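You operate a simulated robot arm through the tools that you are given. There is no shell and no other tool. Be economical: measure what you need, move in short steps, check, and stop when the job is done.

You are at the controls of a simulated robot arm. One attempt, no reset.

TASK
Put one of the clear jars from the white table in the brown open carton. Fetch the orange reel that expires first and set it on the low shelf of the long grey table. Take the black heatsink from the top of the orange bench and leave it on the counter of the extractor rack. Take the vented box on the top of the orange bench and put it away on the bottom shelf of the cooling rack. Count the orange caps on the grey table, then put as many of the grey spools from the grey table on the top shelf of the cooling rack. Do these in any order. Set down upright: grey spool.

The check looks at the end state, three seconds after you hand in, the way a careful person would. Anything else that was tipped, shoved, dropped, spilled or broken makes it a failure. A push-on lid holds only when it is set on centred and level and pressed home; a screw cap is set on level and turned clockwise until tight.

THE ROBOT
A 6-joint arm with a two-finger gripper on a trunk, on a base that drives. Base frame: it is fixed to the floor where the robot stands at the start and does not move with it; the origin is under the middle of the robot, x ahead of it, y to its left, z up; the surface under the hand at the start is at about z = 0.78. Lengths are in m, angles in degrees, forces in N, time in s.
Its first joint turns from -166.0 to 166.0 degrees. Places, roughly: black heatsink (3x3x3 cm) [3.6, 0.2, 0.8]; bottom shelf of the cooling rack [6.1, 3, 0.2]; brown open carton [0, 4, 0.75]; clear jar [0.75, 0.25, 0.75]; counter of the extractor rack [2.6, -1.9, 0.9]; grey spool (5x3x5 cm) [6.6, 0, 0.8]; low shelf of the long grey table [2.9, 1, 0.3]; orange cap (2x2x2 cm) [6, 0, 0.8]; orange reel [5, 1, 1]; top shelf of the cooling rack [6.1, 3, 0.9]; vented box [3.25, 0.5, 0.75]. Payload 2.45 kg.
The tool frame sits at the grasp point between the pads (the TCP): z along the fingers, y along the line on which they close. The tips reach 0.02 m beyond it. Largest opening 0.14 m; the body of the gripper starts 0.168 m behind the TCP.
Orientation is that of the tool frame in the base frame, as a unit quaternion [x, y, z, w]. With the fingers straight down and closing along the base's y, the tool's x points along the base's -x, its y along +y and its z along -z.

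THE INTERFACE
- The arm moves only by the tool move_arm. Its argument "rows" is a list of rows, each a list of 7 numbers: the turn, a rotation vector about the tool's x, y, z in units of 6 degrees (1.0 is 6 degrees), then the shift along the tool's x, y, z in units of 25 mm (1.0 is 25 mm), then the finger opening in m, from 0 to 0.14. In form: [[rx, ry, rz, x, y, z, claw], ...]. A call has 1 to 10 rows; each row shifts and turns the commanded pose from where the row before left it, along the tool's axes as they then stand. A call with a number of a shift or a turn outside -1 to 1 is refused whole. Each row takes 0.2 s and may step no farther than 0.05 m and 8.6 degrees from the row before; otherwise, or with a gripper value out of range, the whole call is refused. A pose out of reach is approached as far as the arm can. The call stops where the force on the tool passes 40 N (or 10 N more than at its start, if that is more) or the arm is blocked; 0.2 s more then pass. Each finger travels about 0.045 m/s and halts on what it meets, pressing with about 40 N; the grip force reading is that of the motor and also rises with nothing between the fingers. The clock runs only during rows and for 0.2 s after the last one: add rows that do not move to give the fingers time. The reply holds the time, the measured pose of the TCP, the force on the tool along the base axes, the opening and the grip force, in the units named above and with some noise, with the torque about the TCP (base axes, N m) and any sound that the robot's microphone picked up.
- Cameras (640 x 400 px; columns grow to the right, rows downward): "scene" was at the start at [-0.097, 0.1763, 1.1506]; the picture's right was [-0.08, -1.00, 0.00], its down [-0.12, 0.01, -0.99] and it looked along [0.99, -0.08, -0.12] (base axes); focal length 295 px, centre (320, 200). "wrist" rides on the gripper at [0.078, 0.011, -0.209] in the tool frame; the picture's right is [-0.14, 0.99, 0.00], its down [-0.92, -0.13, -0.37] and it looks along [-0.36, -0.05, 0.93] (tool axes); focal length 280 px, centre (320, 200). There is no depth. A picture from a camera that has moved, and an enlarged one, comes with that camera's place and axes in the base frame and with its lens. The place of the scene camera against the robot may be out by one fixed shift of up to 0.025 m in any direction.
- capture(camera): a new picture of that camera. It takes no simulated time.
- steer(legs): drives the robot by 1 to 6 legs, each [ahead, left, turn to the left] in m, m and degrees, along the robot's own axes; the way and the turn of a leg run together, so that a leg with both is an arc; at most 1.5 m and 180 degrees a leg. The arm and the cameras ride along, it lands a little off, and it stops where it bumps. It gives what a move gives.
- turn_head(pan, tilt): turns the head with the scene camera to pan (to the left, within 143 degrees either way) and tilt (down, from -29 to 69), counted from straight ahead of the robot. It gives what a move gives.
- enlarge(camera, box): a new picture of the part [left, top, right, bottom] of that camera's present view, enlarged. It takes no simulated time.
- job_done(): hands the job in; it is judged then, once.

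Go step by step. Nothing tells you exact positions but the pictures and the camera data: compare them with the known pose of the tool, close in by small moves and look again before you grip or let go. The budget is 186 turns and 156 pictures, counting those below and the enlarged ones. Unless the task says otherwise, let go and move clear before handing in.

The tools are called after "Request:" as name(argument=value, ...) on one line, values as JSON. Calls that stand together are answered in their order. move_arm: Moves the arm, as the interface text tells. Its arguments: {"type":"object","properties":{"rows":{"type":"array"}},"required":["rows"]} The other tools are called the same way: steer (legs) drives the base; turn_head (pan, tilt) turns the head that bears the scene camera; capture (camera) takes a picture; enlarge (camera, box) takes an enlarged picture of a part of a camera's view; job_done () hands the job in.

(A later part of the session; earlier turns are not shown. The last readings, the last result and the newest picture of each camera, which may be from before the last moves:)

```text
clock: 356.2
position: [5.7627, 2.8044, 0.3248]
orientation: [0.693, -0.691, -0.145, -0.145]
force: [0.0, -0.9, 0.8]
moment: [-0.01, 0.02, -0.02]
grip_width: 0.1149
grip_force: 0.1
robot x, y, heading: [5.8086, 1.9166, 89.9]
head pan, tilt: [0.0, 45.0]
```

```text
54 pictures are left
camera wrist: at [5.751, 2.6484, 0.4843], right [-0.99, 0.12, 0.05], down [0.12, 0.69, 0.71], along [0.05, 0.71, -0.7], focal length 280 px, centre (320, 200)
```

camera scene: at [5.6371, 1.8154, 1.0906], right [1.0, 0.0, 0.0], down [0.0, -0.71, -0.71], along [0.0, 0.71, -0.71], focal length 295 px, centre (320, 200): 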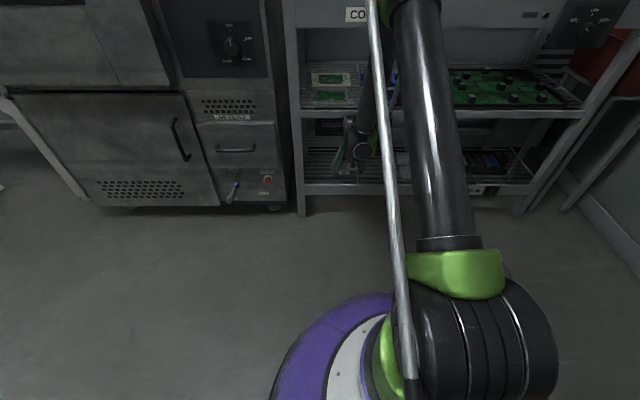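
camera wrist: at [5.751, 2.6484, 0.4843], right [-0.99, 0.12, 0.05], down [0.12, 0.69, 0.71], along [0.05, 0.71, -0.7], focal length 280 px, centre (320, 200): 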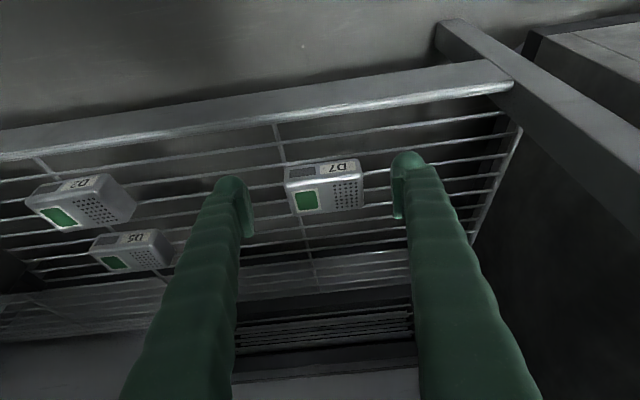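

Request:
move_arm(rows=[[0, 0, 0, 0.6, 0, -0.9, 0.115], [0, 0, 0, 0.6, 0, -0.9, 0.115], [0, 0, 0, 0.7, 0, -0.9, 0.115], [0, 0, 0, 0.7, 0, -0.9, 0.115], [0, 0, 0, 0.7, 0, -0.9, 0.115], [0, 0, 0, 0.7, 0, -0.9, 0.115], [0, 0, 0, 0.7, 0, -0.9, 0.1], [0, 1, 0, 0, 0, -1, 0.1], [0, 1, 0, 0, 0, -1, 0.1], [0, 1, 0, 0, 0, -1, 0.1]])

Request:
move_arm(rows=[[0, 1, 0, 0, 0, -1, 0.1], [0, 0, 0, 0, 0, -1, 0.1], [0, 0, 0, 0, 0, -1, 0.1], [0, 0, 0, 0, 0, -1, 0.1], [0, 0, 0, 0, 0, -1, 0.1], [0, 0, 0, 0, 0, -1, 0.1], [0, 0, 0, 0, 0, -1, 0.1], [0, 0, 0, 0, 0, -1, 0.1], [0, 0, 0, 0, 0, -1, 0.1], [0, 0, 0, 0, 0, -1, 0.1]])

Request:
move_arm(rows=[[0, 0, 0, 0, 0, -1, 0.1], [0, 0, 0, 0, 0, -1, 0.1], [0, 0, 0, 0, 0, -1, 0.1], [0, 0, 0, 0, 0, -1, 0.1], [0, 0, 0, 0, 0, -1, 0.1], [0, 0, 0, 0, 0, -1, 0.1], [0, 0, 0, 0, 0, -1, 0.1], [0, 0, 0, 0, 0, -1, 0.1], [0, 0, 0, 0, 0, -1, 0.1], [0, 0, 0, 0, 0, -1, 0.1]])

Request:
turn_head(pan=0, tilt=25)

Request:
capture(camera="scene")

```text
clock: 358.4
position: [5.7609, 2.6089, 0.4925]
orientation: [0.708, -0.705, -0.035, -0.037]
force: [-0.2, 1.3, -0.4]
moment: [0.01, 0.02, -0.01]
grip_width: 0.0997
grip_force: 0.0
robot x, y, heading: [5.8134, 1.917, 90.2]
head pan, tilt: [0.0, 45.0]
```

```text
clock: 360.6
position: [5.7619, 2.6093, 0.7414]
orientation: [0.708, -0.707, 0.002, 0.0]
force: [-1.1, -0.5, 0.2]
moment: [0.01, 0.0, -0.03]
grip_width: 0.1001
grip_force: 0.1
robot x, y, heading: [5.8106, 1.9187, 90.3]
head pan, tilt: [0.0, 45.0]
```

```text
clock: 362.8
position: [5.7601, 2.6096, 0.9921]
orientation: [0.708, -0.706, 0.002, 0.0]
force: [-0.3, -0.3, -1.0]
moment: [0.03, 0.03, 0.01]
grip_width: 0.1001
grip_force: 0.2
robot x, y, heading: [5.8114, 1.9194, 90.0]
head pan, tilt: [0.0, 45.0]
```

```text
clock: 363.6
position: [5.7594, 2.6081, 0.9905]
orientation: [0.708, -0.706, 0.003, 0.001]
force: [0.0, -1.3, 0.3]
moment: [0.04, -0.03, 0.01]
grip_width: 0.1
grip_force: 0.2
robot x, y, heading: [5.8131, 1.9174, 90.4]
head pan, tilt: [0.0, 25.0]
```

```text
53 pictures are left
camera scene: at [5.6371, 1.8259, 1.1211], right [1.0, 0.0, 0.0], down [0.0, -0.42, -0.91], along [0.0, 0.91, -0.42], focal length 295 px, centre (320, 200)
```

scene: 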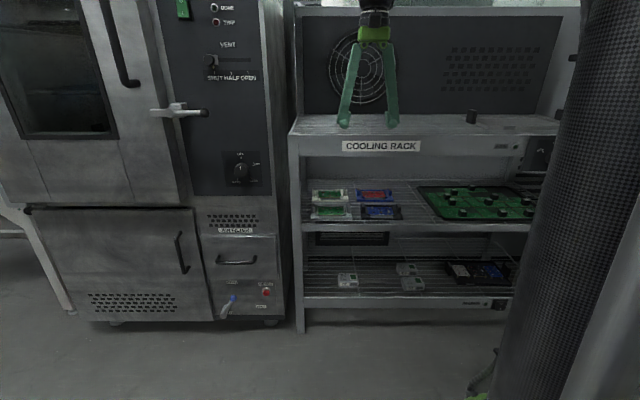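

Vented box is in place. Raise the hand and drive round to the grey table.

Request:
move_arm(rows=[[0, 0, 0, 0.6, 0, -1, 0.1], [0, 0, 0, 0.6, 0, -1, 0.1], [0, 0, 0, 0.6, 0, -1, 0.1], [0, 0, 0, 0.6, 0, -1, 0.1], [0, 0, 0, 0.6, 0, -1, 0.1], [0, 0, 0, 0.6, 0, -1, 0.1], [0, 0, 0, 1, 0, 0, 0.1], [0, 0, 0, 1, 0, 0, 0.1]])

Request:
steer(legs=[[0, 0, 90], [1.48, 0, 0], [1.48, 0, 0]])

```text
clock: 365.4
position: [5.7598, 2.4683, 1.14]
orientation: [0.708, -0.707, 0.002, 0.001]
force: [-0.3, 0.4, 0.4]
moment: [-0.07, 0.01, -0.01]
grip_width: 0.1
grip_force: 0.1
robot x, y, heading: [5.8127, 1.9194, 90.2]
head pan, tilt: [0.0, 25.0]
```

```text
clock: 383.3
position: [2.3396, 1.9191, 1.1417]
orientation: [1.0, -0.007, 0.002, -0.001]
force: [-0.2, -0.1, -0.6]
moment: [0.0, -0.05, 0.01]
grip_width: 0.1001
grip_force: 0.0
robot x, y, heading: [2.894, 1.9612, 179.1]
head pan, tilt: [0.0, 25.0]
```

Request:
steer(legs=[[1.48, 0, 0.9], [1.5, 0, 0], [0, 0, 90], [1.4, 0, 0], [1.4, 0, 0], [0, 0, 90]])

Request:
turn_head(pan=0, tilt=8)

Request:
capture(camera="scene")

```text
clock: 418.4
position: [0.3731, -0.7207, 1.1407]
orientation: [0.01, 1.0, -0.001, -0.002]
force: [-0.1, 0.3, -0.3]
moment: [0.01, 0.02, -0.02]
grip_width: 0.1002
grip_force: 0.0
robot x, y, heading: [-0.1769, -0.7577, -1.0]
head pan, tilt: [0.0, 25.0]
```

```text
clock: 419.2
position: [0.3733, -0.7208, 1.1405]
orientation: [0.011, 1.0, -0.001, -0.001]
force: [0.2, 0.3, -0.2]
moment: [0.0, -0.02, 0.02]
grip_width: 0.1
grip_force: 0.0
robot x, y, heading: [-0.1849, -0.7575, -1.2]
head pan, tilt: [0.0, 8.0]
```

```text
52 pictures are left
camera scene: at [-0.2742, -0.5732, 1.1487], right [-0.02, -1.0, 0.0], down [-0.14, 0.0, -0.99], along [0.99, -0.02, -0.14], focal length 295 px, centre (320, 200)
```

scene: 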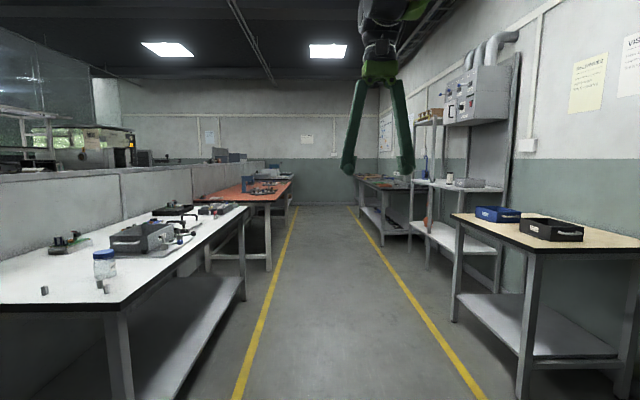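

Request:
steer(legs=[[1.5, 0, 1.1], [1.5, 0, 0], [1.5, 0, 0], [1.45, 0, 0], [0, 0, 90]])

Request:
turn_head(pan=0, tilt=25)

Request:
capture(camera="scene")

Request:
capture(camera="wrist")

```text
clock: 451.4
position: [5.7234, -0.1485, 1.1411]
orientation: [0.718, -0.696, 0.002, 0.0]
force: [-0.5, -0.8, -0.4]
moment: [0.0, -0.02, 0.02]
grip_width: 0.1001
grip_force: 0.2
robot x, y, heading: [5.7888, -0.7012, 91.9]
head pan, tilt: [0.0, 8.0]
```

```text
clock: 452.2
position: [5.7231, -0.1484, 1.1415]
orientation: [0.718, -0.696, 0.001, 0.001]
force: [0.2, 0.3, 0.0]
moment: [-0.01, -0.05, 0.01]
grip_width: 0.1
grip_force: 0.1
robot x, y, heading: [5.7915, -0.6986, 92.0]
head pan, tilt: [0.0, 25.0]
```

```text
51 pictures are left
camera scene: at [5.6194, -0.7945, 1.1213], right [1.0, 0.03, 0.0], down [0.01, -0.42, -0.91], along [-0.03, 0.91, -0.42], focal length 295 px, centre (320, 200)
```

scene: 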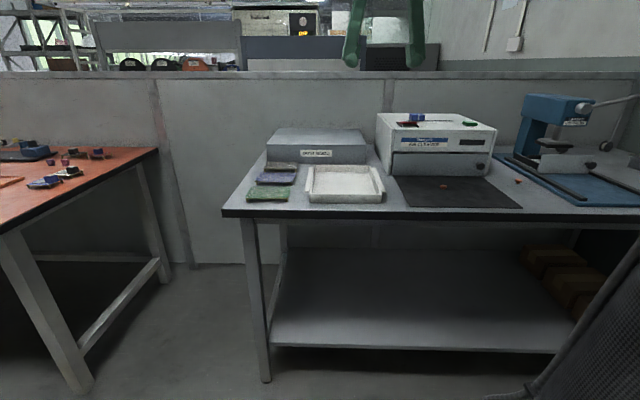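

```text
50 pictures are left
camera wrist: at [5.7135, -0.2253, 1.3506], right [-0.99, 0.11, 0.0], down [0.1, 0.93, 0.37], along [0.04, 0.36, -0.93], focal length 280 px, centre (320, 200)
```

wrist: 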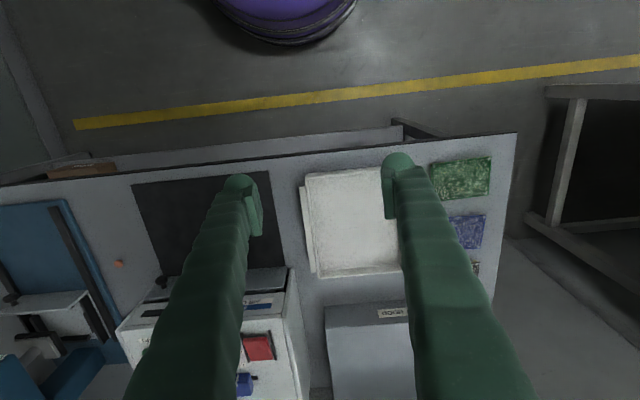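

Request:
steer(legs=[[0, -0.55, -2]])

Request:
capture(camera="scene")

Request:
capture(camera="wrist")

Request:
enlarge(camera="scene", box=[200, 90, 420, 230])

```text
clock: 455.4
position: [6.296, -0.1406, 1.1408]
orientation: [-0.702, 0.712, -0.002, -0.002]
force: [-0.6, 1.4, 0.3]
moment: [0.01, -0.01, 0.01]
grip_width: 0.1
grip_force: 0.1
robot x, y, heading: [6.338, -0.6891, 89.3]
head pan, tilt: [0.0, 25.0]
```

```text
49 pictures are left
camera scene: at [6.1633, -0.7817, 1.1212], right [1.0, -0.01, 0.0], down [-0.01, -0.42, -0.91], along [0.01, 0.91, -0.42], focal length 295 px, centre (320, 200)
```

scene: 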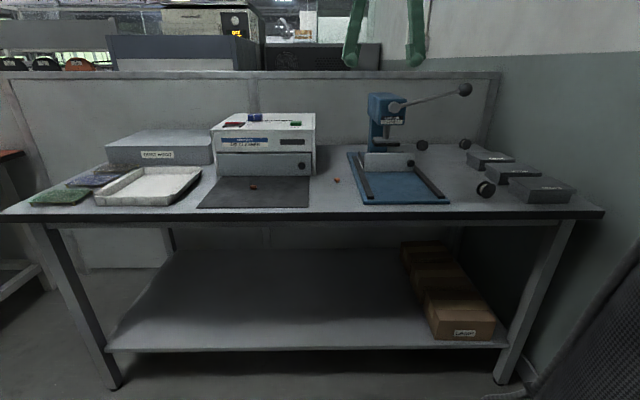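

```text
48 pictures are left
camera wrist: at [6.2829, -0.2173, 1.3506], right [-0.99, 0.15, 0.0], down [0.14, 0.92, 0.37], along [0.06, 0.36, -0.93], focal length 280 px, centre (320, 200)
```

wrist: 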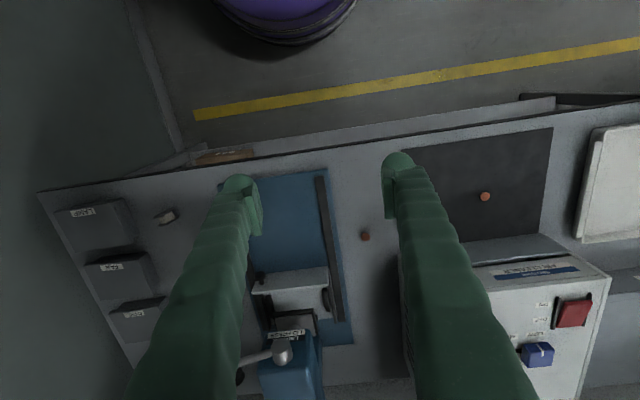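

```text
2.86 times, centred on (310, 160) of scene
camera zoom: at [6.1633, -0.7817, 1.1212], right [1.0, -0.01, 0.0], down [-0.01, -0.42, -0.91], along [0.01, 0.91, -0.42], focal length 843 px, centre (349, 314)
```

zoom: 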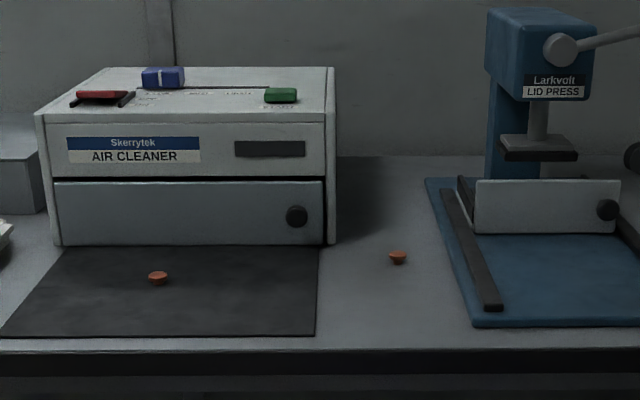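

Request:
enlarge(camera="scene", box=[380, 80, 620, 230])

Request:
move_arm(rows=[[0, 0, 0, -1, 0, -1, 0.1], [0, 0, 0, -1, 0, -1, 0.1], [0, 0, 0, -1, 0, -1, 0.1], [0, 0, 0, -1, 0, -1, 0.1], [0, 0, 0, -1, 0, -0.5, 0.1], [0, 0, 0, -1, 0, 0, 0.1], [0, 0, 0, -1, 0, 0, 0.1]])

Request:
capture(camera="wrist")

```text
2.67 times, centred on (500, 155) of scene
camera zoom: at [6.1633, -0.7817, 1.1212], right [1.0, -0.01, 0.0], down [-0.01, -0.42, -0.91], along [0.01, 0.91, -0.42], focal length 786 px, centre (-160, 320)
```

zoom: 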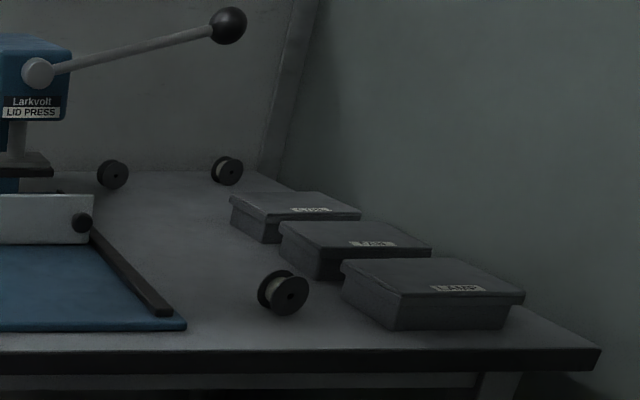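

```text
clock: 457.0
position: [6.3006, 0.0353, 1.2523]
orientation: [-0.702, 0.712, -0.002, -0.001]
force: [0.1, -0.8, 0.4]
moment: [0.06, 0.0, -0.03]
grip_width: 0.1
grip_force: 0.1
robot x, y, heading: [6.34, -0.6941, 89.6]
head pan, tilt: [0.0, 25.0]
```

```text
45 pictures are left
camera wrist: at [6.2866, -0.0419, 1.4622], right [-0.99, 0.15, 0.0], down [0.14, 0.92, 0.37], along [0.06, 0.36, -0.93], focal length 280 px, centre (320, 200)
```

wrist: 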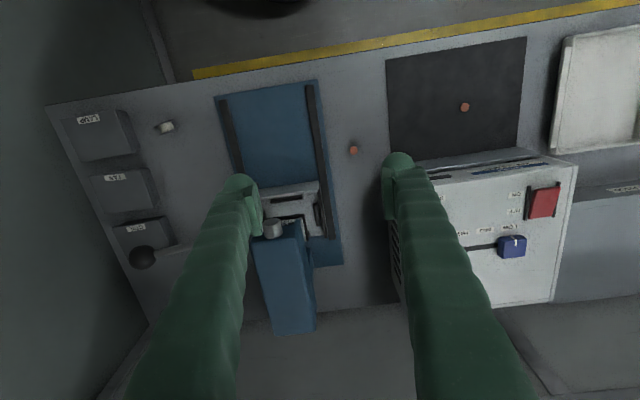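

I count two caps so far and three spools. I check the occluded spots (behind the air cleaner and press) from above before deciding.

Request:
move_arm(rows=[[0, 0, 0, -1, 1, 0, 0.14], [0, 0, 0, -1, 1, 0, 0.14], [0, 0, 0, -1, 1, 0, 0.14], [0, 0, 0, -1, 1, 0, 0.14], [0, 0, 0, 0, 1, 0, 0.14], [0, 0, 0, 0, 1, 0, 0.14], [0, 0, 0, 0, 1, 0, 0.14]])

Request:
capture(camera="wrist")

Request:
turn_head(pan=25, tilt=15)

Request:
capture(camera="scene")

```text
clock: 458.6
position: [6.1284, 0.1261, 1.2358]
orientation: [-0.702, 0.712, -0.002, -0.001]
force: [-0.3, 0.3, 0.1]
moment: [-0.11, 0.02, 0.01]
grip_width: 0.14
grip_force: 0.0
out of reach, approached as far as the arm can: row 4, 7
robot x, y, heading: [6.3422, -0.6957, 89.2]
head pan, tilt: [0.0, 25.0]
```

```text
44 pictures are left
camera wrist: at [6.1151, 0.0485, 1.4461], right [-0.99, 0.15, 0.0], down [0.14, 0.92, 0.37], along [0.06, 0.36, -0.93], focal length 280 px, centre (320, 200)
```

wrist: 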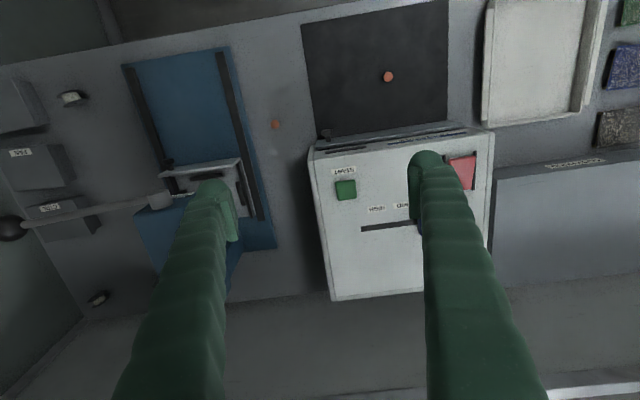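

```text
clock: 459.5
position: [6.1281, 0.1244, 1.2362]
orientation: [-0.703, 0.712, -0.002, 0.0]
force: [-0.1, 0.6, 0.0]
moment: [0.03, 0.0, 0.02]
grip_width: 0.1404
grip_force: 0.0
robot x, y, heading: [6.3376, -0.6963, 89.1]
head pan, tilt: [25.0, 15.0]
```

```text
43 pictures are left
camera scene: at [6.1237, -0.7885, 1.1374], right [0.91, 0.41, 0.0], down [0.11, -0.24, -0.97], along [-0.4, 0.88, -0.26], focal length 295 px, centre (320, 200)
```

scene: 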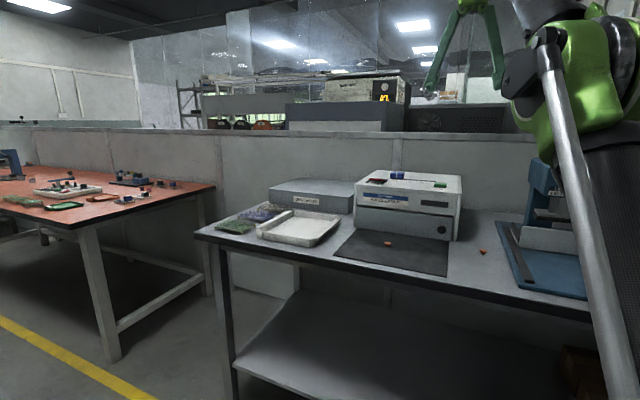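

Request:
move_arm(rows=[[0, 0, 0, 0, -1, 0, 0.14], [0, 0, 0, 0, -1, 0, 0.14], [0, 0, 0, 0, -1, 0, 0.14], [0, 0, 0, 0, -1, 0, 0.14], [0, 0, 0, 0, -1, 0, 0.14], [0, 0, 0, 0, -1, 0, 0.14], [0, 0, 0, 0, -1, 0, 0.14], [0, 0, 0, 0, -1, 0, 0.14], [0, 0, 0, 0, -1, 0, 0.14], [0, 0, 0, 0, -1, 0, 0.14]])

Request:
move_arm(rows=[[0, 0, 0, 0, -1, 0, 0.14], [0, 0, 0, 0, -1, 0, 0.14], [0, 0, 0, 0, -1, 0, 0.14], [0, 0, 0, 0, -1, 0, 0.14]])

Request:
capture(camera="wrist")

```text
clock: 461.7
position: [6.3779, 0.1218, 1.237]
orientation: [-0.703, 0.712, -0.001, -0.001]
force: [-0.3, 0.0, 0.3]
moment: [0.01, -0.12, 0.0]
grip_width: 0.14
grip_force: 0.1
robot x, y, heading: [6.3431, -0.6961, 89.3]
head pan, tilt: [25.0, 15.0]
```

```text
clock: 462.7
position: [6.478, 0.1225, 1.2376]
orientation: [-0.703, 0.711, -0.002, -0.001]
force: [-0.9, -0.6, -0.5]
moment: [0.0, -0.05, 0.0]
grip_width: 0.1403
grip_force: 0.1
robot x, y, heading: [6.3401, -0.6932, 89.4]
head pan, tilt: [25.0, 15.0]
```

```text
42 pictures are left
camera wrist: at [6.4643, 0.0449, 1.4474], right [-0.99, 0.15, 0.0], down [0.14, 0.92, 0.37], along [0.06, 0.36, -0.93], focal length 280 px, centre (320, 200)
```

wrist: 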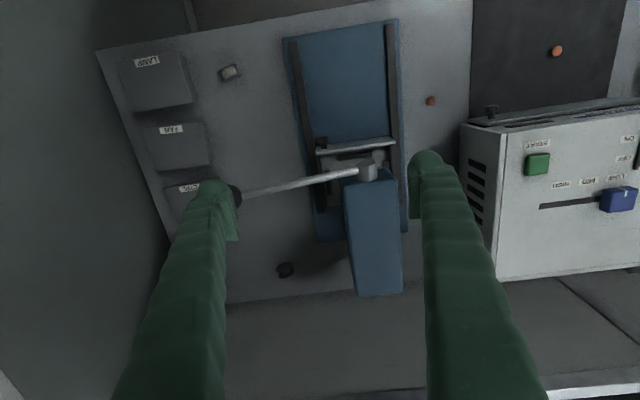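

Two caps in total → two spools. I look at the front spool's orientation.

Request:
enlarge(camera="wrist", box=[190, 45, 270, 95])

Request:
enlarge(camera="wrist", box=[245, 245, 325, 295])

```text
8.00 times, centred on (230, 70) of wrist
camera zoom: at [6.4643, 0.0449, 1.4474], right [-0.99, 0.15, 0.0], down [0.14, 0.92, 0.37], along [0.06, 0.36, -0.93], focal length 2243 px, centre (1040, 1240)
```

zoom: 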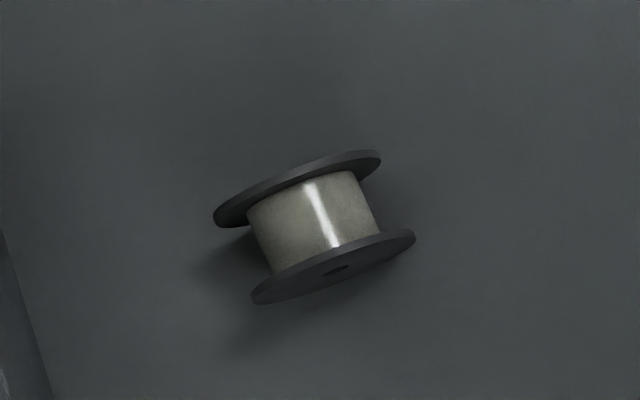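

```text
8.00 times, centred on (285, 270) of wrist
camera zoom: at [6.4643, 0.0449, 1.4474], right [-0.99, 0.15, 0.0], down [0.14, 0.92, 0.37], along [0.06, 0.36, -0.93], focal length 2243 px, centre (600, -360)
```

zoom: 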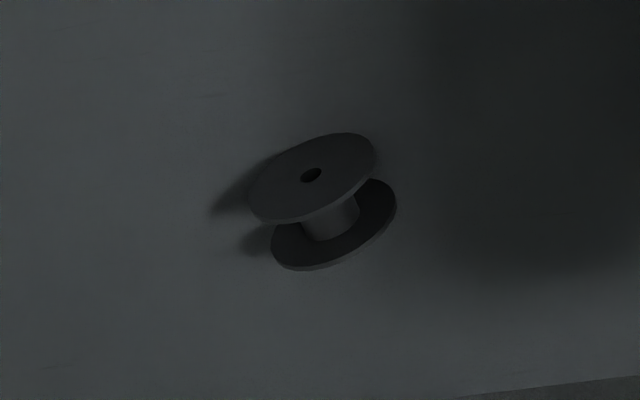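

Front spool (grey winding) stands on its rims, axis mostly along y. I move over it and turn the gripper to close along its axis.

Request:
move_arm(rows=[[0, 0, 0, 0.81, -1, 0, 0.1], [0, 0, 0, 0.81, -1, 0, 0.1], [0, 0, 0, 0.81, -1, 0, 0.1], [0, 0, 0, 0.81, -1, 0, 0.1], [0, 0, 0, 0.81, -1, 0, 0.1], [0, 0, 0, 0.81, -1, 0, 0.1], [0, 0, 0, 0.81, -0.96, 0, 0.08], [0, 0, 1, 0, 0, 0.5, 0.08], [0, 0, 1, 0, 0, 0.5, 0.07], [0, 0, 1, 0, 0, 0.5, 0.07]])

Request:
move_arm(rows=[[0, 0, 1, 0, 0, 0.8, 0.07], [0, 0, 1, 0, 0, 0.8, 0.07], [0, 0, 1, 0, 0, 0.8, 0.07], [0, 0, 1, 0, 0, 0.8, 0.07], [0, 0, 1, 0, 0, 0.8, 0.07], [0, 0, 1, 0, 0, 0.8, 0.07], [0, 0, 1, 0, 0, 0.8, 0.07], [0, 0, 1, 0, 0, 0.8, 0.07], [0, 0, 1, 0, 0, 0.8, 0.07], [0, 0, 0.7, 0, 0, 0, 0.07]])

Request:
capture(camera="wrist")

```text
clock: 464.9
position: [6.6485, -0.0226, 1.2]
orientation: [-0.581, 0.814, -0.001, 0.0]
force: [0.7, 0.0, -0.2]
moment: [-0.03, -0.01, 0.01]
grip_width: 0.0701
grip_force: 0.1
robot x, y, heading: [6.3387, -0.6948, 89.0]
head pan, tilt: [25.0, 15.0]
```

```text
clock: 467.1
position: [6.6498, -0.0237, 1.0191]
orientation: [-0.113, 0.994, -0.001, 0.002]
force: [-0.6, 0.6, 0.1]
moment: [0.02, 0.01, 0.0]
grip_width: 0.0701
grip_force: 0.1
robot x, y, heading: [6.3374, -0.6952, 89.4]
head pan, tilt: [25.0, 15.0]
```

```text
39 pictures are left
camera wrist: at [6.5699, -0.0295, 1.2298], right [-0.09, 1.0, 0.0], down [0.93, 0.08, 0.37], along [0.37, 0.03, -0.93], focal length 280 px, centre (320, 200)
```

wrist: 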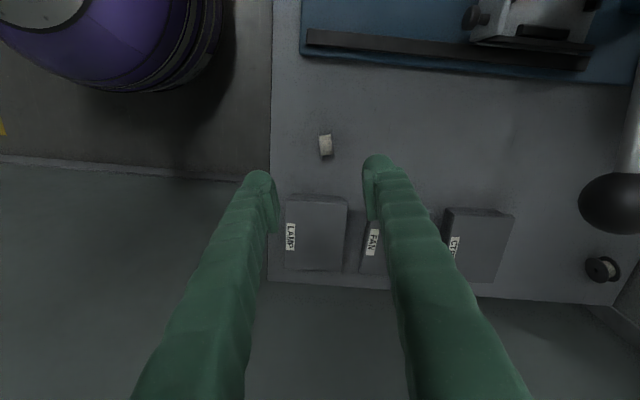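

Request:
move_arm(rows=[[0, 0, 0, -0.1, 0.3, 1, 0.07], [0, 0, 0, 0, 0, 1, 0.07], [0, 0, 0, 0, 0, 1, 0.07], [0, 0, 0, 0, 0, 1, 0.07], [0, 0, 0, 0, 0, 1, 0.07]])

Request:
enlarge(camera="wrist", box=[240, 110, 400, 230])

```text
clock: 468.3
position: [6.6506, -0.0176, 0.8964]
orientation: [-0.114, 0.993, 0.0, 0.001]
force: [0.2, 0.6, 0.7]
moment: [-0.01, 0.01, 0.02]
grip_width: 0.0701
grip_force: 0.2
robot x, y, heading: [6.336, -0.6947, 89.4]
head pan, tilt: [25.0, 15.0]
```

```text
3.33 times, centred on (320, 170) of wrist
camera zoom: at [6.5707, -0.0221, 1.1053], right [-0.09, 1.0, 0.0], down [0.93, 0.08, 0.37], along [0.37, 0.03, -0.93], focal length 935 px, centre (320, 300)
```

zoom: 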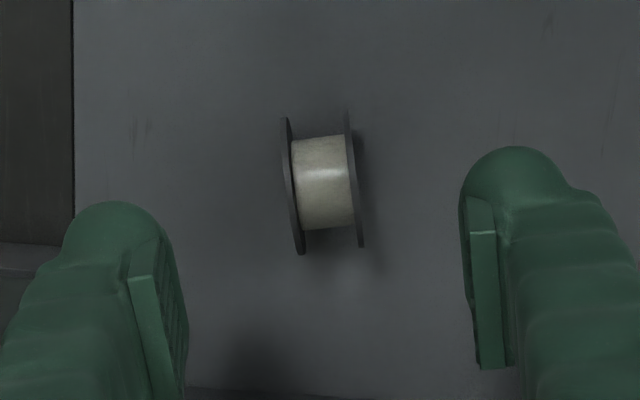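

Request:
move_arm(rows=[[0, 0, 0, 0, 0.12, 1, 0.07], [0, 0, 0, 0, 0, 1, 0.07], [0, 0, 0, 0, 0, 1, 0.07], [0, 0, 0, 0, 0, 0.7, 0.07], [0, 0, 0, 0, 0, 0, 0.07]])

Request:
capture(camera="wrist")

Request:
turn_head(pan=-15, tilt=20)

Request:
capture(camera="scene")

```text
clock: 469.5
position: [6.6496, -0.0141, 0.803]
orientation: [-0.114, 0.993, -0.001, 0.002]
force: [0.6, -0.2, -0.4]
moment: [-0.02, -0.01, 0.02]
grip_width: 0.0701
grip_force: 0.0
robot x, y, heading: [6.3395, -0.6948, 89.3]
head pan, tilt: [25.0, 15.0]
```

```text
37 pictures are left
camera wrist: at [6.5691, -0.0199, 1.0126], right [-0.09, 1.0, 0.0], down [0.93, 0.08, 0.37], along [0.37, 0.03, -0.93], focal length 280 px, centre (320, 200)
```

wrist: 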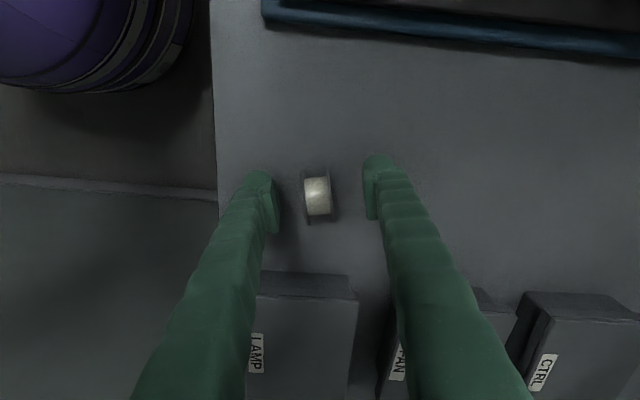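

```text
clock: 470.6
position: [6.6477, -0.0138, 0.8039]
orientation: [-0.114, 0.993, -0.002, 0.001]
force: [0.0, -0.3, -0.2]
moment: [0.0, -0.01, -0.02]
grip_width: 0.0701
grip_force: 0.0
robot x, y, heading: [6.3411, -0.696, 89.1]
head pan, tilt: [-15.0, 20.0]
```

```text
36 pictures are left
camera scene: at [6.1874, -0.7841, 1.1293], right [0.96, -0.27, 0.0], down [-0.09, -0.33, -0.94], along [0.25, 0.9, -0.34], focal length 295 px, centre (320, 200)
```

scene: 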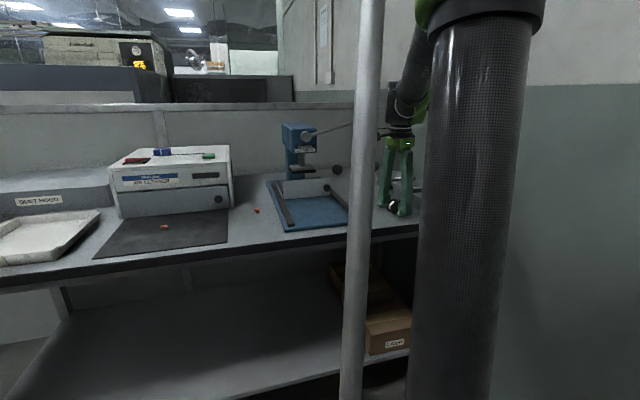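

Request:
move_arm(rows=[[0, 0, 0, 0, 0, 0.1, 0.06], [0, 0, 0, 0, 0, 0, 0.05], [0, 0, 0, 0, 0, 0, 0.04], [0, 0, 0, 0, 0, 0, 0.03], [0, 0, 0, 0, 0, 0, 0.02], [0, 0, 0, 0, 0, 0, 0.02]])

Request:
enlarge(camera="wrist", box=[240, 130, 400, 250])

```text
clock: 472.0
position: [6.6501, -0.0147, 0.8012]
orientation: [-0.114, 0.994, -0.001, 0.002]
force: [0.2, -0.6, 0.2]
moment: [-0.01, -0.02, 0.03]
grip_width: 0.0212
grip_force: 6.3
robot x, y, heading: [6.3378, -0.6942, 89.3]
head pan, tilt: [-15.0, 20.0]
```

```text
3.33 times, centred on (320, 190) of wrist
camera zoom: at [6.5696, -0.0198, 1.0107], right [-0.09, 1.0, 0.0], down [0.93, 0.08, 0.37], along [0.37, 0.03, -0.93], focal length 935 px, centre (320, 233)
```

zoom: 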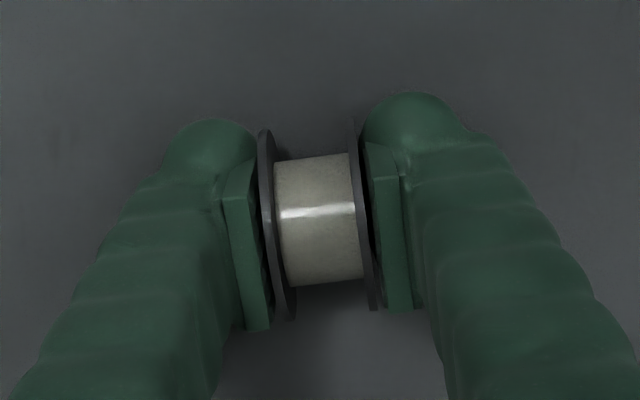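

Request:
move_arm(rows=[[0, 0, 0, 0, 0, 0, 0.012], [0, 0, 0, 0, 0, 0, 0.01], [0, 0, 0, 0, 0, 0, 0.008], [0, 0, 0, 0, 0, -0.4, 0.008], [0, 0, 0, 0, 0, -1, 0.008], [0, 0, 0, 0, 0, -1, 0.008], [0, 0, 0, 0, 0, -1, 0.008]])

Request:
enlarge(camera="wrist", box=[240, 130, 400, 250])

```text
clock: 473.6
position: [6.649, -0.0148, 0.8882]
orientation: [-0.114, 0.993, -0.001, 0.001]
force: [0.7, 0.5, -0.1]
moment: [-0.02, -0.02, 0.01]
grip_width: 0.0195
grip_force: 40.7
robot x, y, heading: [6.3377, -0.6933, 89.2]
head pan, tilt: [-15.0, 20.0]
```

```text
3.33 times, centred on (320, 190) of wrist
camera zoom: at [6.5699, -0.0196, 1.0959], right [-0.09, 1.0, 0.0], down [0.93, 0.08, 0.37], along [0.37, 0.03, -0.93], focal length 935 px, centre (320, 233)
```

zoom: 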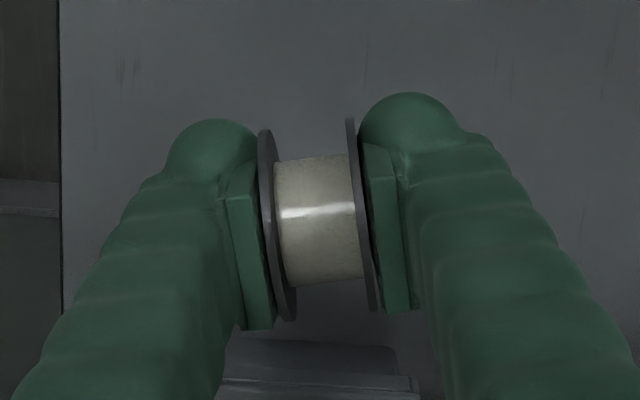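

Request:
move_arm(rows=[[0, 0, 0, 0, 0, -1, 0.008], [0, 0, 0, 0, 0, -1, 0.008], [0, 0, 0, 0, 0, -1, 0.008], [0, 0, 0, 1, -0.3, -1, 0.008], [0, 0, 0, 1, -0.3, -1, 0.008], [0, 0, 0, 1, -0.3, -1, 0.008], [0, 0, 0, 1, -0.3, -1, 0.008], [0, 0, 0, 1, -0.3, -1, 0.008], [0, 0, 0, 1, -0.3, -1, 0.008], [0, 0, 0, 1, -0.3, -1, 0.008]])

Request:
move_arm(rows=[[0, 0, 0, 1, -0.3, 0, 0.008], [0, 0, 0, 1, -0.3, 0, 0.008], [0, 0, 0, 1, -0.3, 0, 0.008], [0, 0, 0, 1, -0.3, 0, 0.008]])

Request:
steer(legs=[[-0.08, 0, 0], [0, 0, 90.5], [1.5, 0, 0], [1.5, 0, 0]])

```text
clock: 475.8
position: [6.4918, -0.1048, 1.1387]
orientation: [-0.113, 0.994, -0.002, 0.0]
force: [-0.1, 0.0, -0.4]
moment: [-0.03, 0.01, -0.01]
grip_width: 0.0195
grip_force: 39.9
robot x, y, heading: [6.3381, -0.6954, 89.5]
head pan, tilt: [-15.0, 20.0]
```

```text
clock: 476.8
position: [6.4004, -0.1556, 1.1367]
orientation: [-0.113, 0.994, -0.002, 0.002]
force: [-0.4, 0.3, -1.0]
moment: [-0.06, -0.04, -0.04]
grip_width: 0.0195
grip_force: 39.6
robot x, y, heading: [6.3414, -0.6936, 89.4]
head pan, tilt: [-15.0, 20.0]
```

```text
clock: 495.8
position: [2.7837, -0.6727, 1.1383]
orientation: [0.785, -0.62, 0.001, -0.001]
force: [0.7, 0.1, 0.5]
moment: [-0.04, -0.04, -0.02]
grip_width: 0.0194
grip_force: 40.0
robot x, y, heading: [3.3226, -0.7335, 179.3]
head pan, tilt: [-15.0, 20.0]
```

Request:
steer(legs=[[1.5, 0, 0.5], [1.5, 0, 0], [0.4, 0, 0], [0, 0, -90], [1.35, 0, 0], [1.3, 0, 0]])

Request:
steer(legs=[[0, 0, -90], [1.48, 0, 0], [1.48, 0, 0], [1.48, 0, 0]])

```text
clock: 528.5
position: [-0.1142, 2.4189, 1.1372]
orientation: [-0.136, 0.991, -0.002, 0.001]
force: [0.7, 0.9, -0.7]
moment: [0.01, 0.0, -0.02]
grip_width: 0.0193
grip_force: 40.5
robot x, y, heading: [-0.1536, 1.8772, 91.8]
head pan, tilt: [-15.0, 20.0]
```

```text
clock: 553.8
position: [4.8902, 1.9509, 1.1369]
orientation: [0.604, 0.797, -0.001, 0.0]
force: [0.8, -0.1, -1.1]
moment: [-0.02, 0.04, -0.01]
grip_width: 0.0193
grip_force: 39.7
robot x, y, heading: [4.3506, 1.9834, 1.9]
head pan, tilt: [-15.0, 20.0]
```

Request:
steer(legs=[[1.45, -0.02, -1.9], [0, 0, 90]])

Request:
turn_head(pan=0, tilt=20)

Request:
capture(camera="scene")

Request:
capture(camera="wrist")

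```text
clock: 564.8
position: [5.8493, 2.5407, 1.1367]
orientation: [-0.129, 0.992, -0.002, 0.001]
force: [-0.4, -0.2, -1.4]
moment: [-0.04, -0.02, -0.01]
grip_width: 0.0195
grip_force: 40.4
robot x, y, heading: [5.8025, 2.0004, 91.1]
head pan, tilt: [-15.0, 20.0]
```

```text
clock: 565.6
position: [5.8491, 2.5404, 1.1367]
orientation: [-0.129, 0.992, -0.001, 0.001]
force: [0.4, 0.7, 0.3]
moment: [-0.01, 0.02, 0.01]
grip_width: 0.0195
grip_force: 40.7
robot x, y, heading: [5.8062, 2.0005, 90.7]
head pan, tilt: [0.0, 20.0]
```

```text
33 pictures are left
camera scene: at [5.6326, 1.9079, 1.1293], right [1.0, 0.02, 0.0], down [0.01, -0.34, -0.94], along [-0.02, 0.94, -0.34], focal length 295 px, centre (320, 200)
```

scene: 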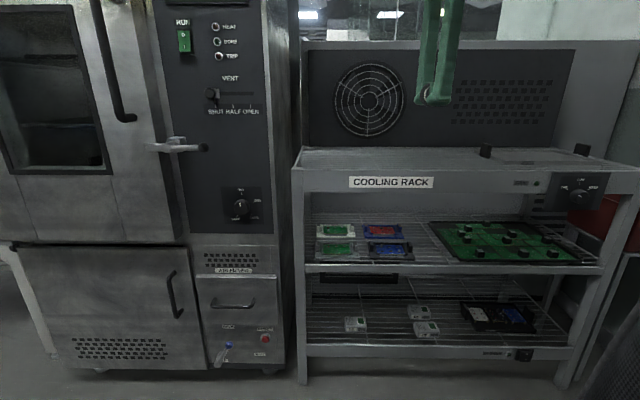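

```text
32 pictures are left
camera wrist: at [5.7694, 2.5317, 1.3464], right [-0.12, 0.99, 0.0], down [0.92, 0.11, 0.37], along [0.37, 0.04, -0.93], focal length 280 px, centre (320, 200)
```

wrist: 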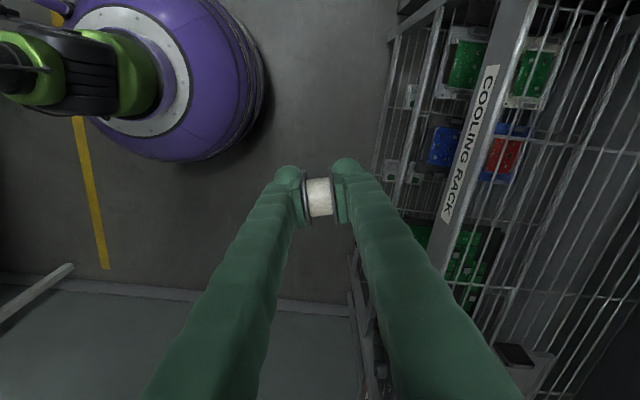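

Request:
move_arm(rows=[[0, 0, -1, 0, 0, 0, 0.008], [0, 0, -1, 0, 0, 0, 0.008], [0, 0, -1, 0, 0, 0, 0.008], [0, 0, -1, 0, 0, 0, 0.008], [0, 0, -1, 0, 0, 0, 0.008], [0, 0, -1, 0, 0, 0, 0.008], [0, 0, -1, 0, 0, 0, 0.008], [0, 0, -1, 0, 0, 0, 0.008], [0, 0, -1, 0, 0, 0, 0.008], [0, 0, -1, 0, 0, 0, 0.008]])

Request:
steer(legs=[[0.1, 0, -1]])

Request:
move_arm(rows=[[0, 0, -1, -0.5, 0, 0, 0.008], [0, 0, -1, -1, 0, 0, 0.008], [0, 0, -0.6, -1, 0, 0, 0.008], [0, 0, 0, -1, 0, 0, 0.008], [0, 0, 0, -1, 0, 0, 0.008], [0, 0, 0, -1, 0, 0.5, 0.008], [0, 0, 0, -1, 0, 0.5, 0.008], [0, 0, 0, -1, 0, 0.5, 0.008], [0, 0, 0, -1, 0, 0.5, 0.008], [0, 0, 0, -1, 0, 0.5, 0.008]])

Request:
capture(camera="wrist")

Request:
capture(camera="scene")

```text
clock: 567.8
position: [5.8494, 2.5388, 1.1379]
orientation: [-0.608, 0.794, -0.002, -0.001]
force: [0.0, -0.4, -0.6]
moment: [-0.02, 0.02, -0.01]
grip_width: 0.0195
grip_force: 39.9
robot x, y, heading: [5.8076, 1.9963, 91.0]
head pan, tilt: [0.0, 20.0]
```

```text
clock: 569.0
position: [5.8563, 2.641, 1.138]
orientation: [-0.602, 0.798, -0.001, 0.001]
force: [0.3, 0.4, 0.0]
moment: [0.01, 0.0, -0.01]
grip_width: 0.0196
grip_force: 39.6
robot x, y, heading: [5.8042, 2.1041, 90.3]
head pan, tilt: [0.0, 20.0]
```

```text
clock: 571.2
position: [5.871, 2.8757, 1.0733]
orientation: [-0.704, 0.711, -0.001, -0.001]
force: [-0.2, -0.3, -0.2]
moment: [0.03, -0.02, -0.01]
grip_width: 0.0196
grip_force: 40.0
robot x, y, heading: [5.8027, 2.1023, 90.2]
head pan, tilt: [0.0, 20.0]
```

```text
31 pictures are left
camera wrist: at [5.8571, 2.7997, 1.2833], right [-0.99, 0.15, 0.0], down [0.13, 0.92, 0.37], along [0.06, 0.36, -0.93], focal length 280 px, centre (320, 200)
```

wrist: 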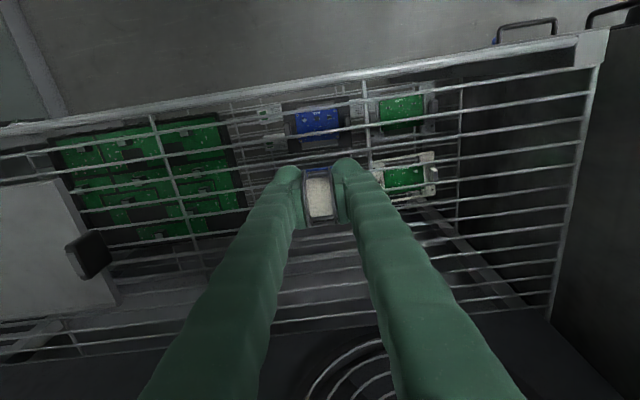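

```text
30 pictures are left
camera scene: at [5.6299, 2.0129, 1.1293], right [1.0, 0.0, 0.0], down [0.0, -0.34, -0.94], along [0.0, 0.94, -0.34], focal length 295 px, centre (320, 200)
```

scene: 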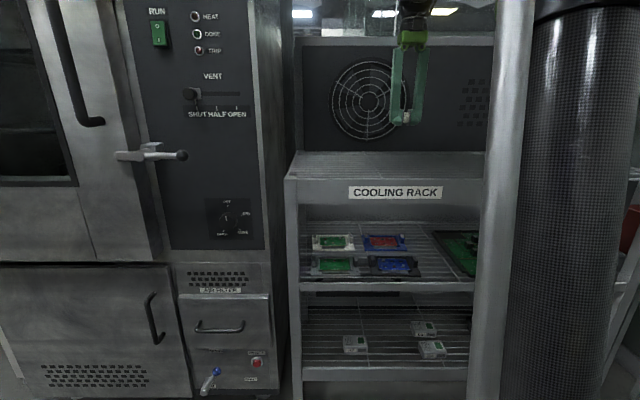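

Request:
move_arm(rows=[[0, 0, 0, -0.9, 0, 0.9, 0.008], [0, 0, 0, -0.9, 0, 0.9, 0.008], [0, 0, 0, -0.8, 0, 0.9, 0.008], [0, 0, 0, 0, 0, 0.9, 0.008], [0, 0, 0, 0, 0, 0.7, 0.008]])

Request:
enlarge(camera="wrist", box=[220, 110, 420, 260])

Request:
enlarge(camera="scene", box=[340, 80, 500, 200])

```text
clock: 572.4
position: [5.8704, 2.9415, 0.967]
orientation: [-0.704, 0.71, -0.002, -0.001]
force: [-0.2, -0.4, 0.2]
moment: [0.01, 0.02, 0.01]
grip_width: 0.0194
grip_force: 40.1
robot x, y, heading: [5.8031, 2.1031, 90.0]
head pan, tilt: [0.0, 20.0]
```

```text
2.67 times, centred on (320, 185) of wrist
camera zoom: at [5.8568, 2.8654, 1.1766], right [-0.99, 0.15, 0.0], down [0.13, 0.92, 0.37], along [0.06, 0.36, -0.93], focal length 748 px, centre (320, 240)
```

zoom: 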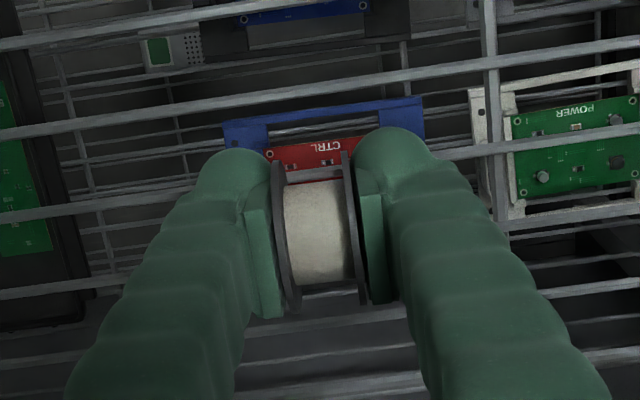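

```text
3.33 times, centred on (420, 140) of scene
camera zoom: at [5.6299, 2.0131, 1.1293], right [1.0, 0.0, 0.0], down [0.0, -0.34, -0.94], along [0.0, 0.94, -0.34], focal length 983 px, centre (-13, 400)
```

zoom: 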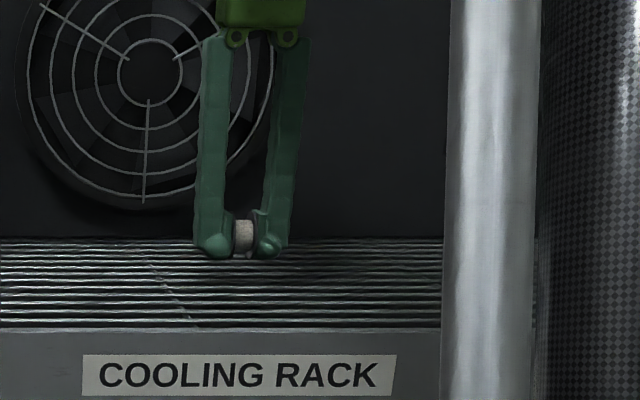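

Request:
move_arm(rows=[[0, 0, 0, 0.44, 0, 0.3, 0.008], [0, 0, 0, 0, 0, 0.25, 0.008], [0, 0, 0, 0, 0, 0.15, 0.008], [0, 0, 0, 0, 0, 0.15, 0.008], [0, 0, 0, 0, 0, 0.15, 0.008], [0, 0, 0, 0, 0, 0.15, 0.008], [0, 0, 0, 0, 0, 0.15, 0.008]])

```text
clock: 573.8
position: [5.8671, 2.9319, 0.9407]
orientation: [-0.704, 0.71, -0.001, 0.0]
force: [-0.2, -2.6, 16.3]
moment: [-0.04, 0.07, 0.07]
grip_width: 0.0194
grip_force: 40.0
robot x, y, heading: [5.8043, 2.1004, 90.2]
head pan, tilt: [0.0, 20.0]
stopped in row 7: the force on the tool passed its limit at 65 N (the readings are from after the stop); the commanded pose is now the measured one
```

Request:
move_arm(rows=[[0, 0, 0, 0, 0, -0.03, 0.015], [0, 0, 0, 0, 0, 0, 0.022], [0, 0, 0, 0, 0, 0, 0.03], [0, 0, 0, 0, 0, 0, 0.04], [0, 0, 0, 0, 0, 0, 0.05], [0, 0, 0, 0, 0, 0, 0.05]])

Request:
enlarge(camera="wrist", box=[220, 110, 420, 260])

```text
clock: 575.2
position: [5.8679, 2.9327, 0.9394]
orientation: [-0.705, 0.71, -0.001, 0.0]
force: [-0.7, 0.3, 0.1]
moment: [-0.01, -0.03, 0.0]
grip_width: 0.0501
grip_force: 0.0
robot x, y, heading: [5.8075, 2.1021, 90.1]
head pan, tilt: [0.0, 20.0]
```

```text
2.67 times, centred on (320, 185) of wrist
camera zoom: at [5.8555, 2.8552, 1.1495], right [-0.99, 0.15, 0.0], down [0.13, 0.92, 0.37], along [0.06, 0.36, -0.93], focal length 748 px, centre (320, 240)
```

zoom: 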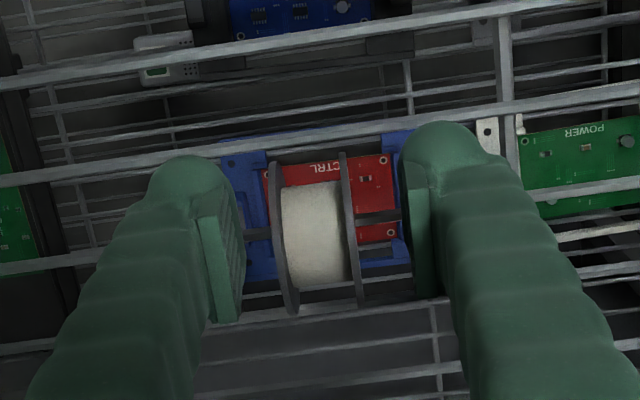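

Request:
move_arm(rows=[[0, 0, 0, 0, 0, -0.5, 0.055], [0, 0, 0, 0, 0, -1, 0.06], [0, 0, 0, 0, 0, -1, 0.06], [0, 0, 0, 0, 0, -1, 0.06], [0, 0, 0, 0.5, 0, -1, 0.06], [0, 0, 0, 1, 0, -1, 0.06], [0, 0, 0, 1, 0, -1, 0.08], [0, 0, 0, 1, 0, -1, 0.1], [0, 0, 0, 1, 0, -0.5, 0.1], [0, 0, 0, 1, 0, 0, 0.1]])

Request:
capture(camera="wrist")

Request:
enlarge(camera="scene", box=[340, 80, 500, 200])

```text
clock: 577.4
position: [5.8684, 2.7955, 1.1411]
orientation: [-0.704, 0.71, -0.001, 0.0]
force: [0.6, 0.0, -0.2]
moment: [-0.07, 0.01, -0.01]
grip_width: 0.0999
grip_force: 0.0
robot x, y, heading: [5.8063, 2.0996, 90.1]
head pan, tilt: [0.0, 20.0]
```

```text
26 pictures are left
camera wrist: at [5.8548, 2.7178, 1.35], right [-0.99, 0.15, 0.0], down [0.14, 0.92, 0.37], along [0.06, 0.36, -0.93], focal length 280 px, centre (320, 200)
```

wrist: 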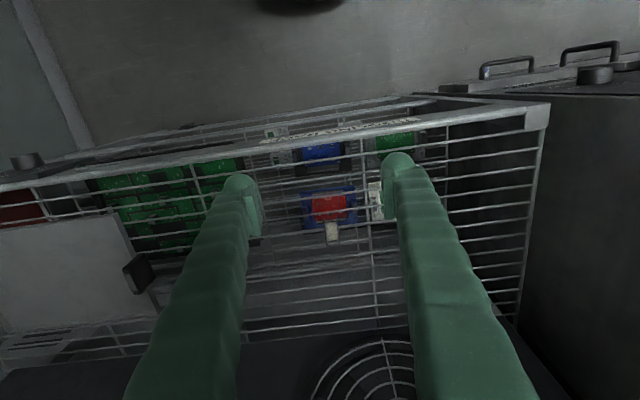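

```text
3.33 times, centred on (420, 140) of scene
camera zoom: at [5.6299, 2.0134, 1.1293], right [1.0, 0.0, 0.0], down [0.0, -0.34, -0.94], along [0.0, 0.94, -0.34], focal length 983 px, centre (-13, 400)
```

zoom: 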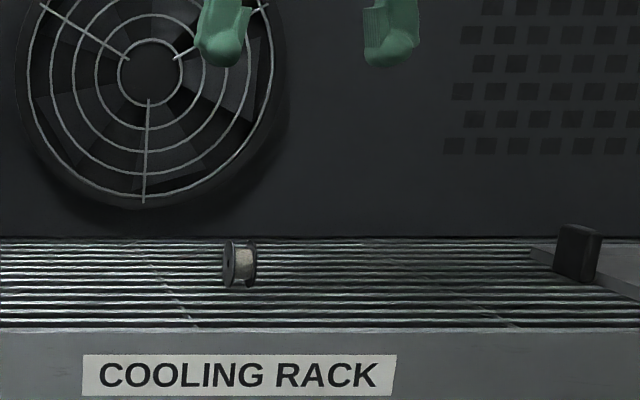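

Request:
move_arm(rows=[[0, 0, 0, 1, 0, 0, 0.1], [0, 0, 0, 1, 0, 0, 0.1], [0, 0, 0, 1, 0, 0, 0.1], [0, 0, 0, 1, 0, 0, 0.1], [0, 0, 0, 1, 0, 0, 0.1], [0, 0, 0, 1, 0, 0, 0.1]])

Request:
steer(legs=[[-0.15, 0, 0], [0, 0, 90], [1.48, 0, 0], [1.48, 0, 0]])

```text
clock: 578.8
position: [5.8675, 2.6466, 1.1389]
orientation: [-0.704, 0.71, -0.001, 0.0]
force: [-0.3, 0.3, -0.1]
moment: [-0.04, -0.01, 0.01]
grip_width: 0.1001
grip_force: 0.2
robot x, y, heading: [5.8067, 2.1025, 90.1]
head pan, tilt: [0.0, 20.0]
```

```text
clock: 594.0
position: [3.1968, 2.1057, 1.1402]
orientation: [1.0, -0.02, 0.002, -0.002]
force: [1.1, 0.1, 0.2]
moment: [-0.01, 0.02, -0.03]
grip_width: 0.0997
grip_force: 0.1
robot x, y, heading: [3.7391, 2.0259, 178.4]
head pan, tilt: [0.0, 20.0]
stopped in leg 4: the robot was blocked; the commanded pose is now the measured one
```

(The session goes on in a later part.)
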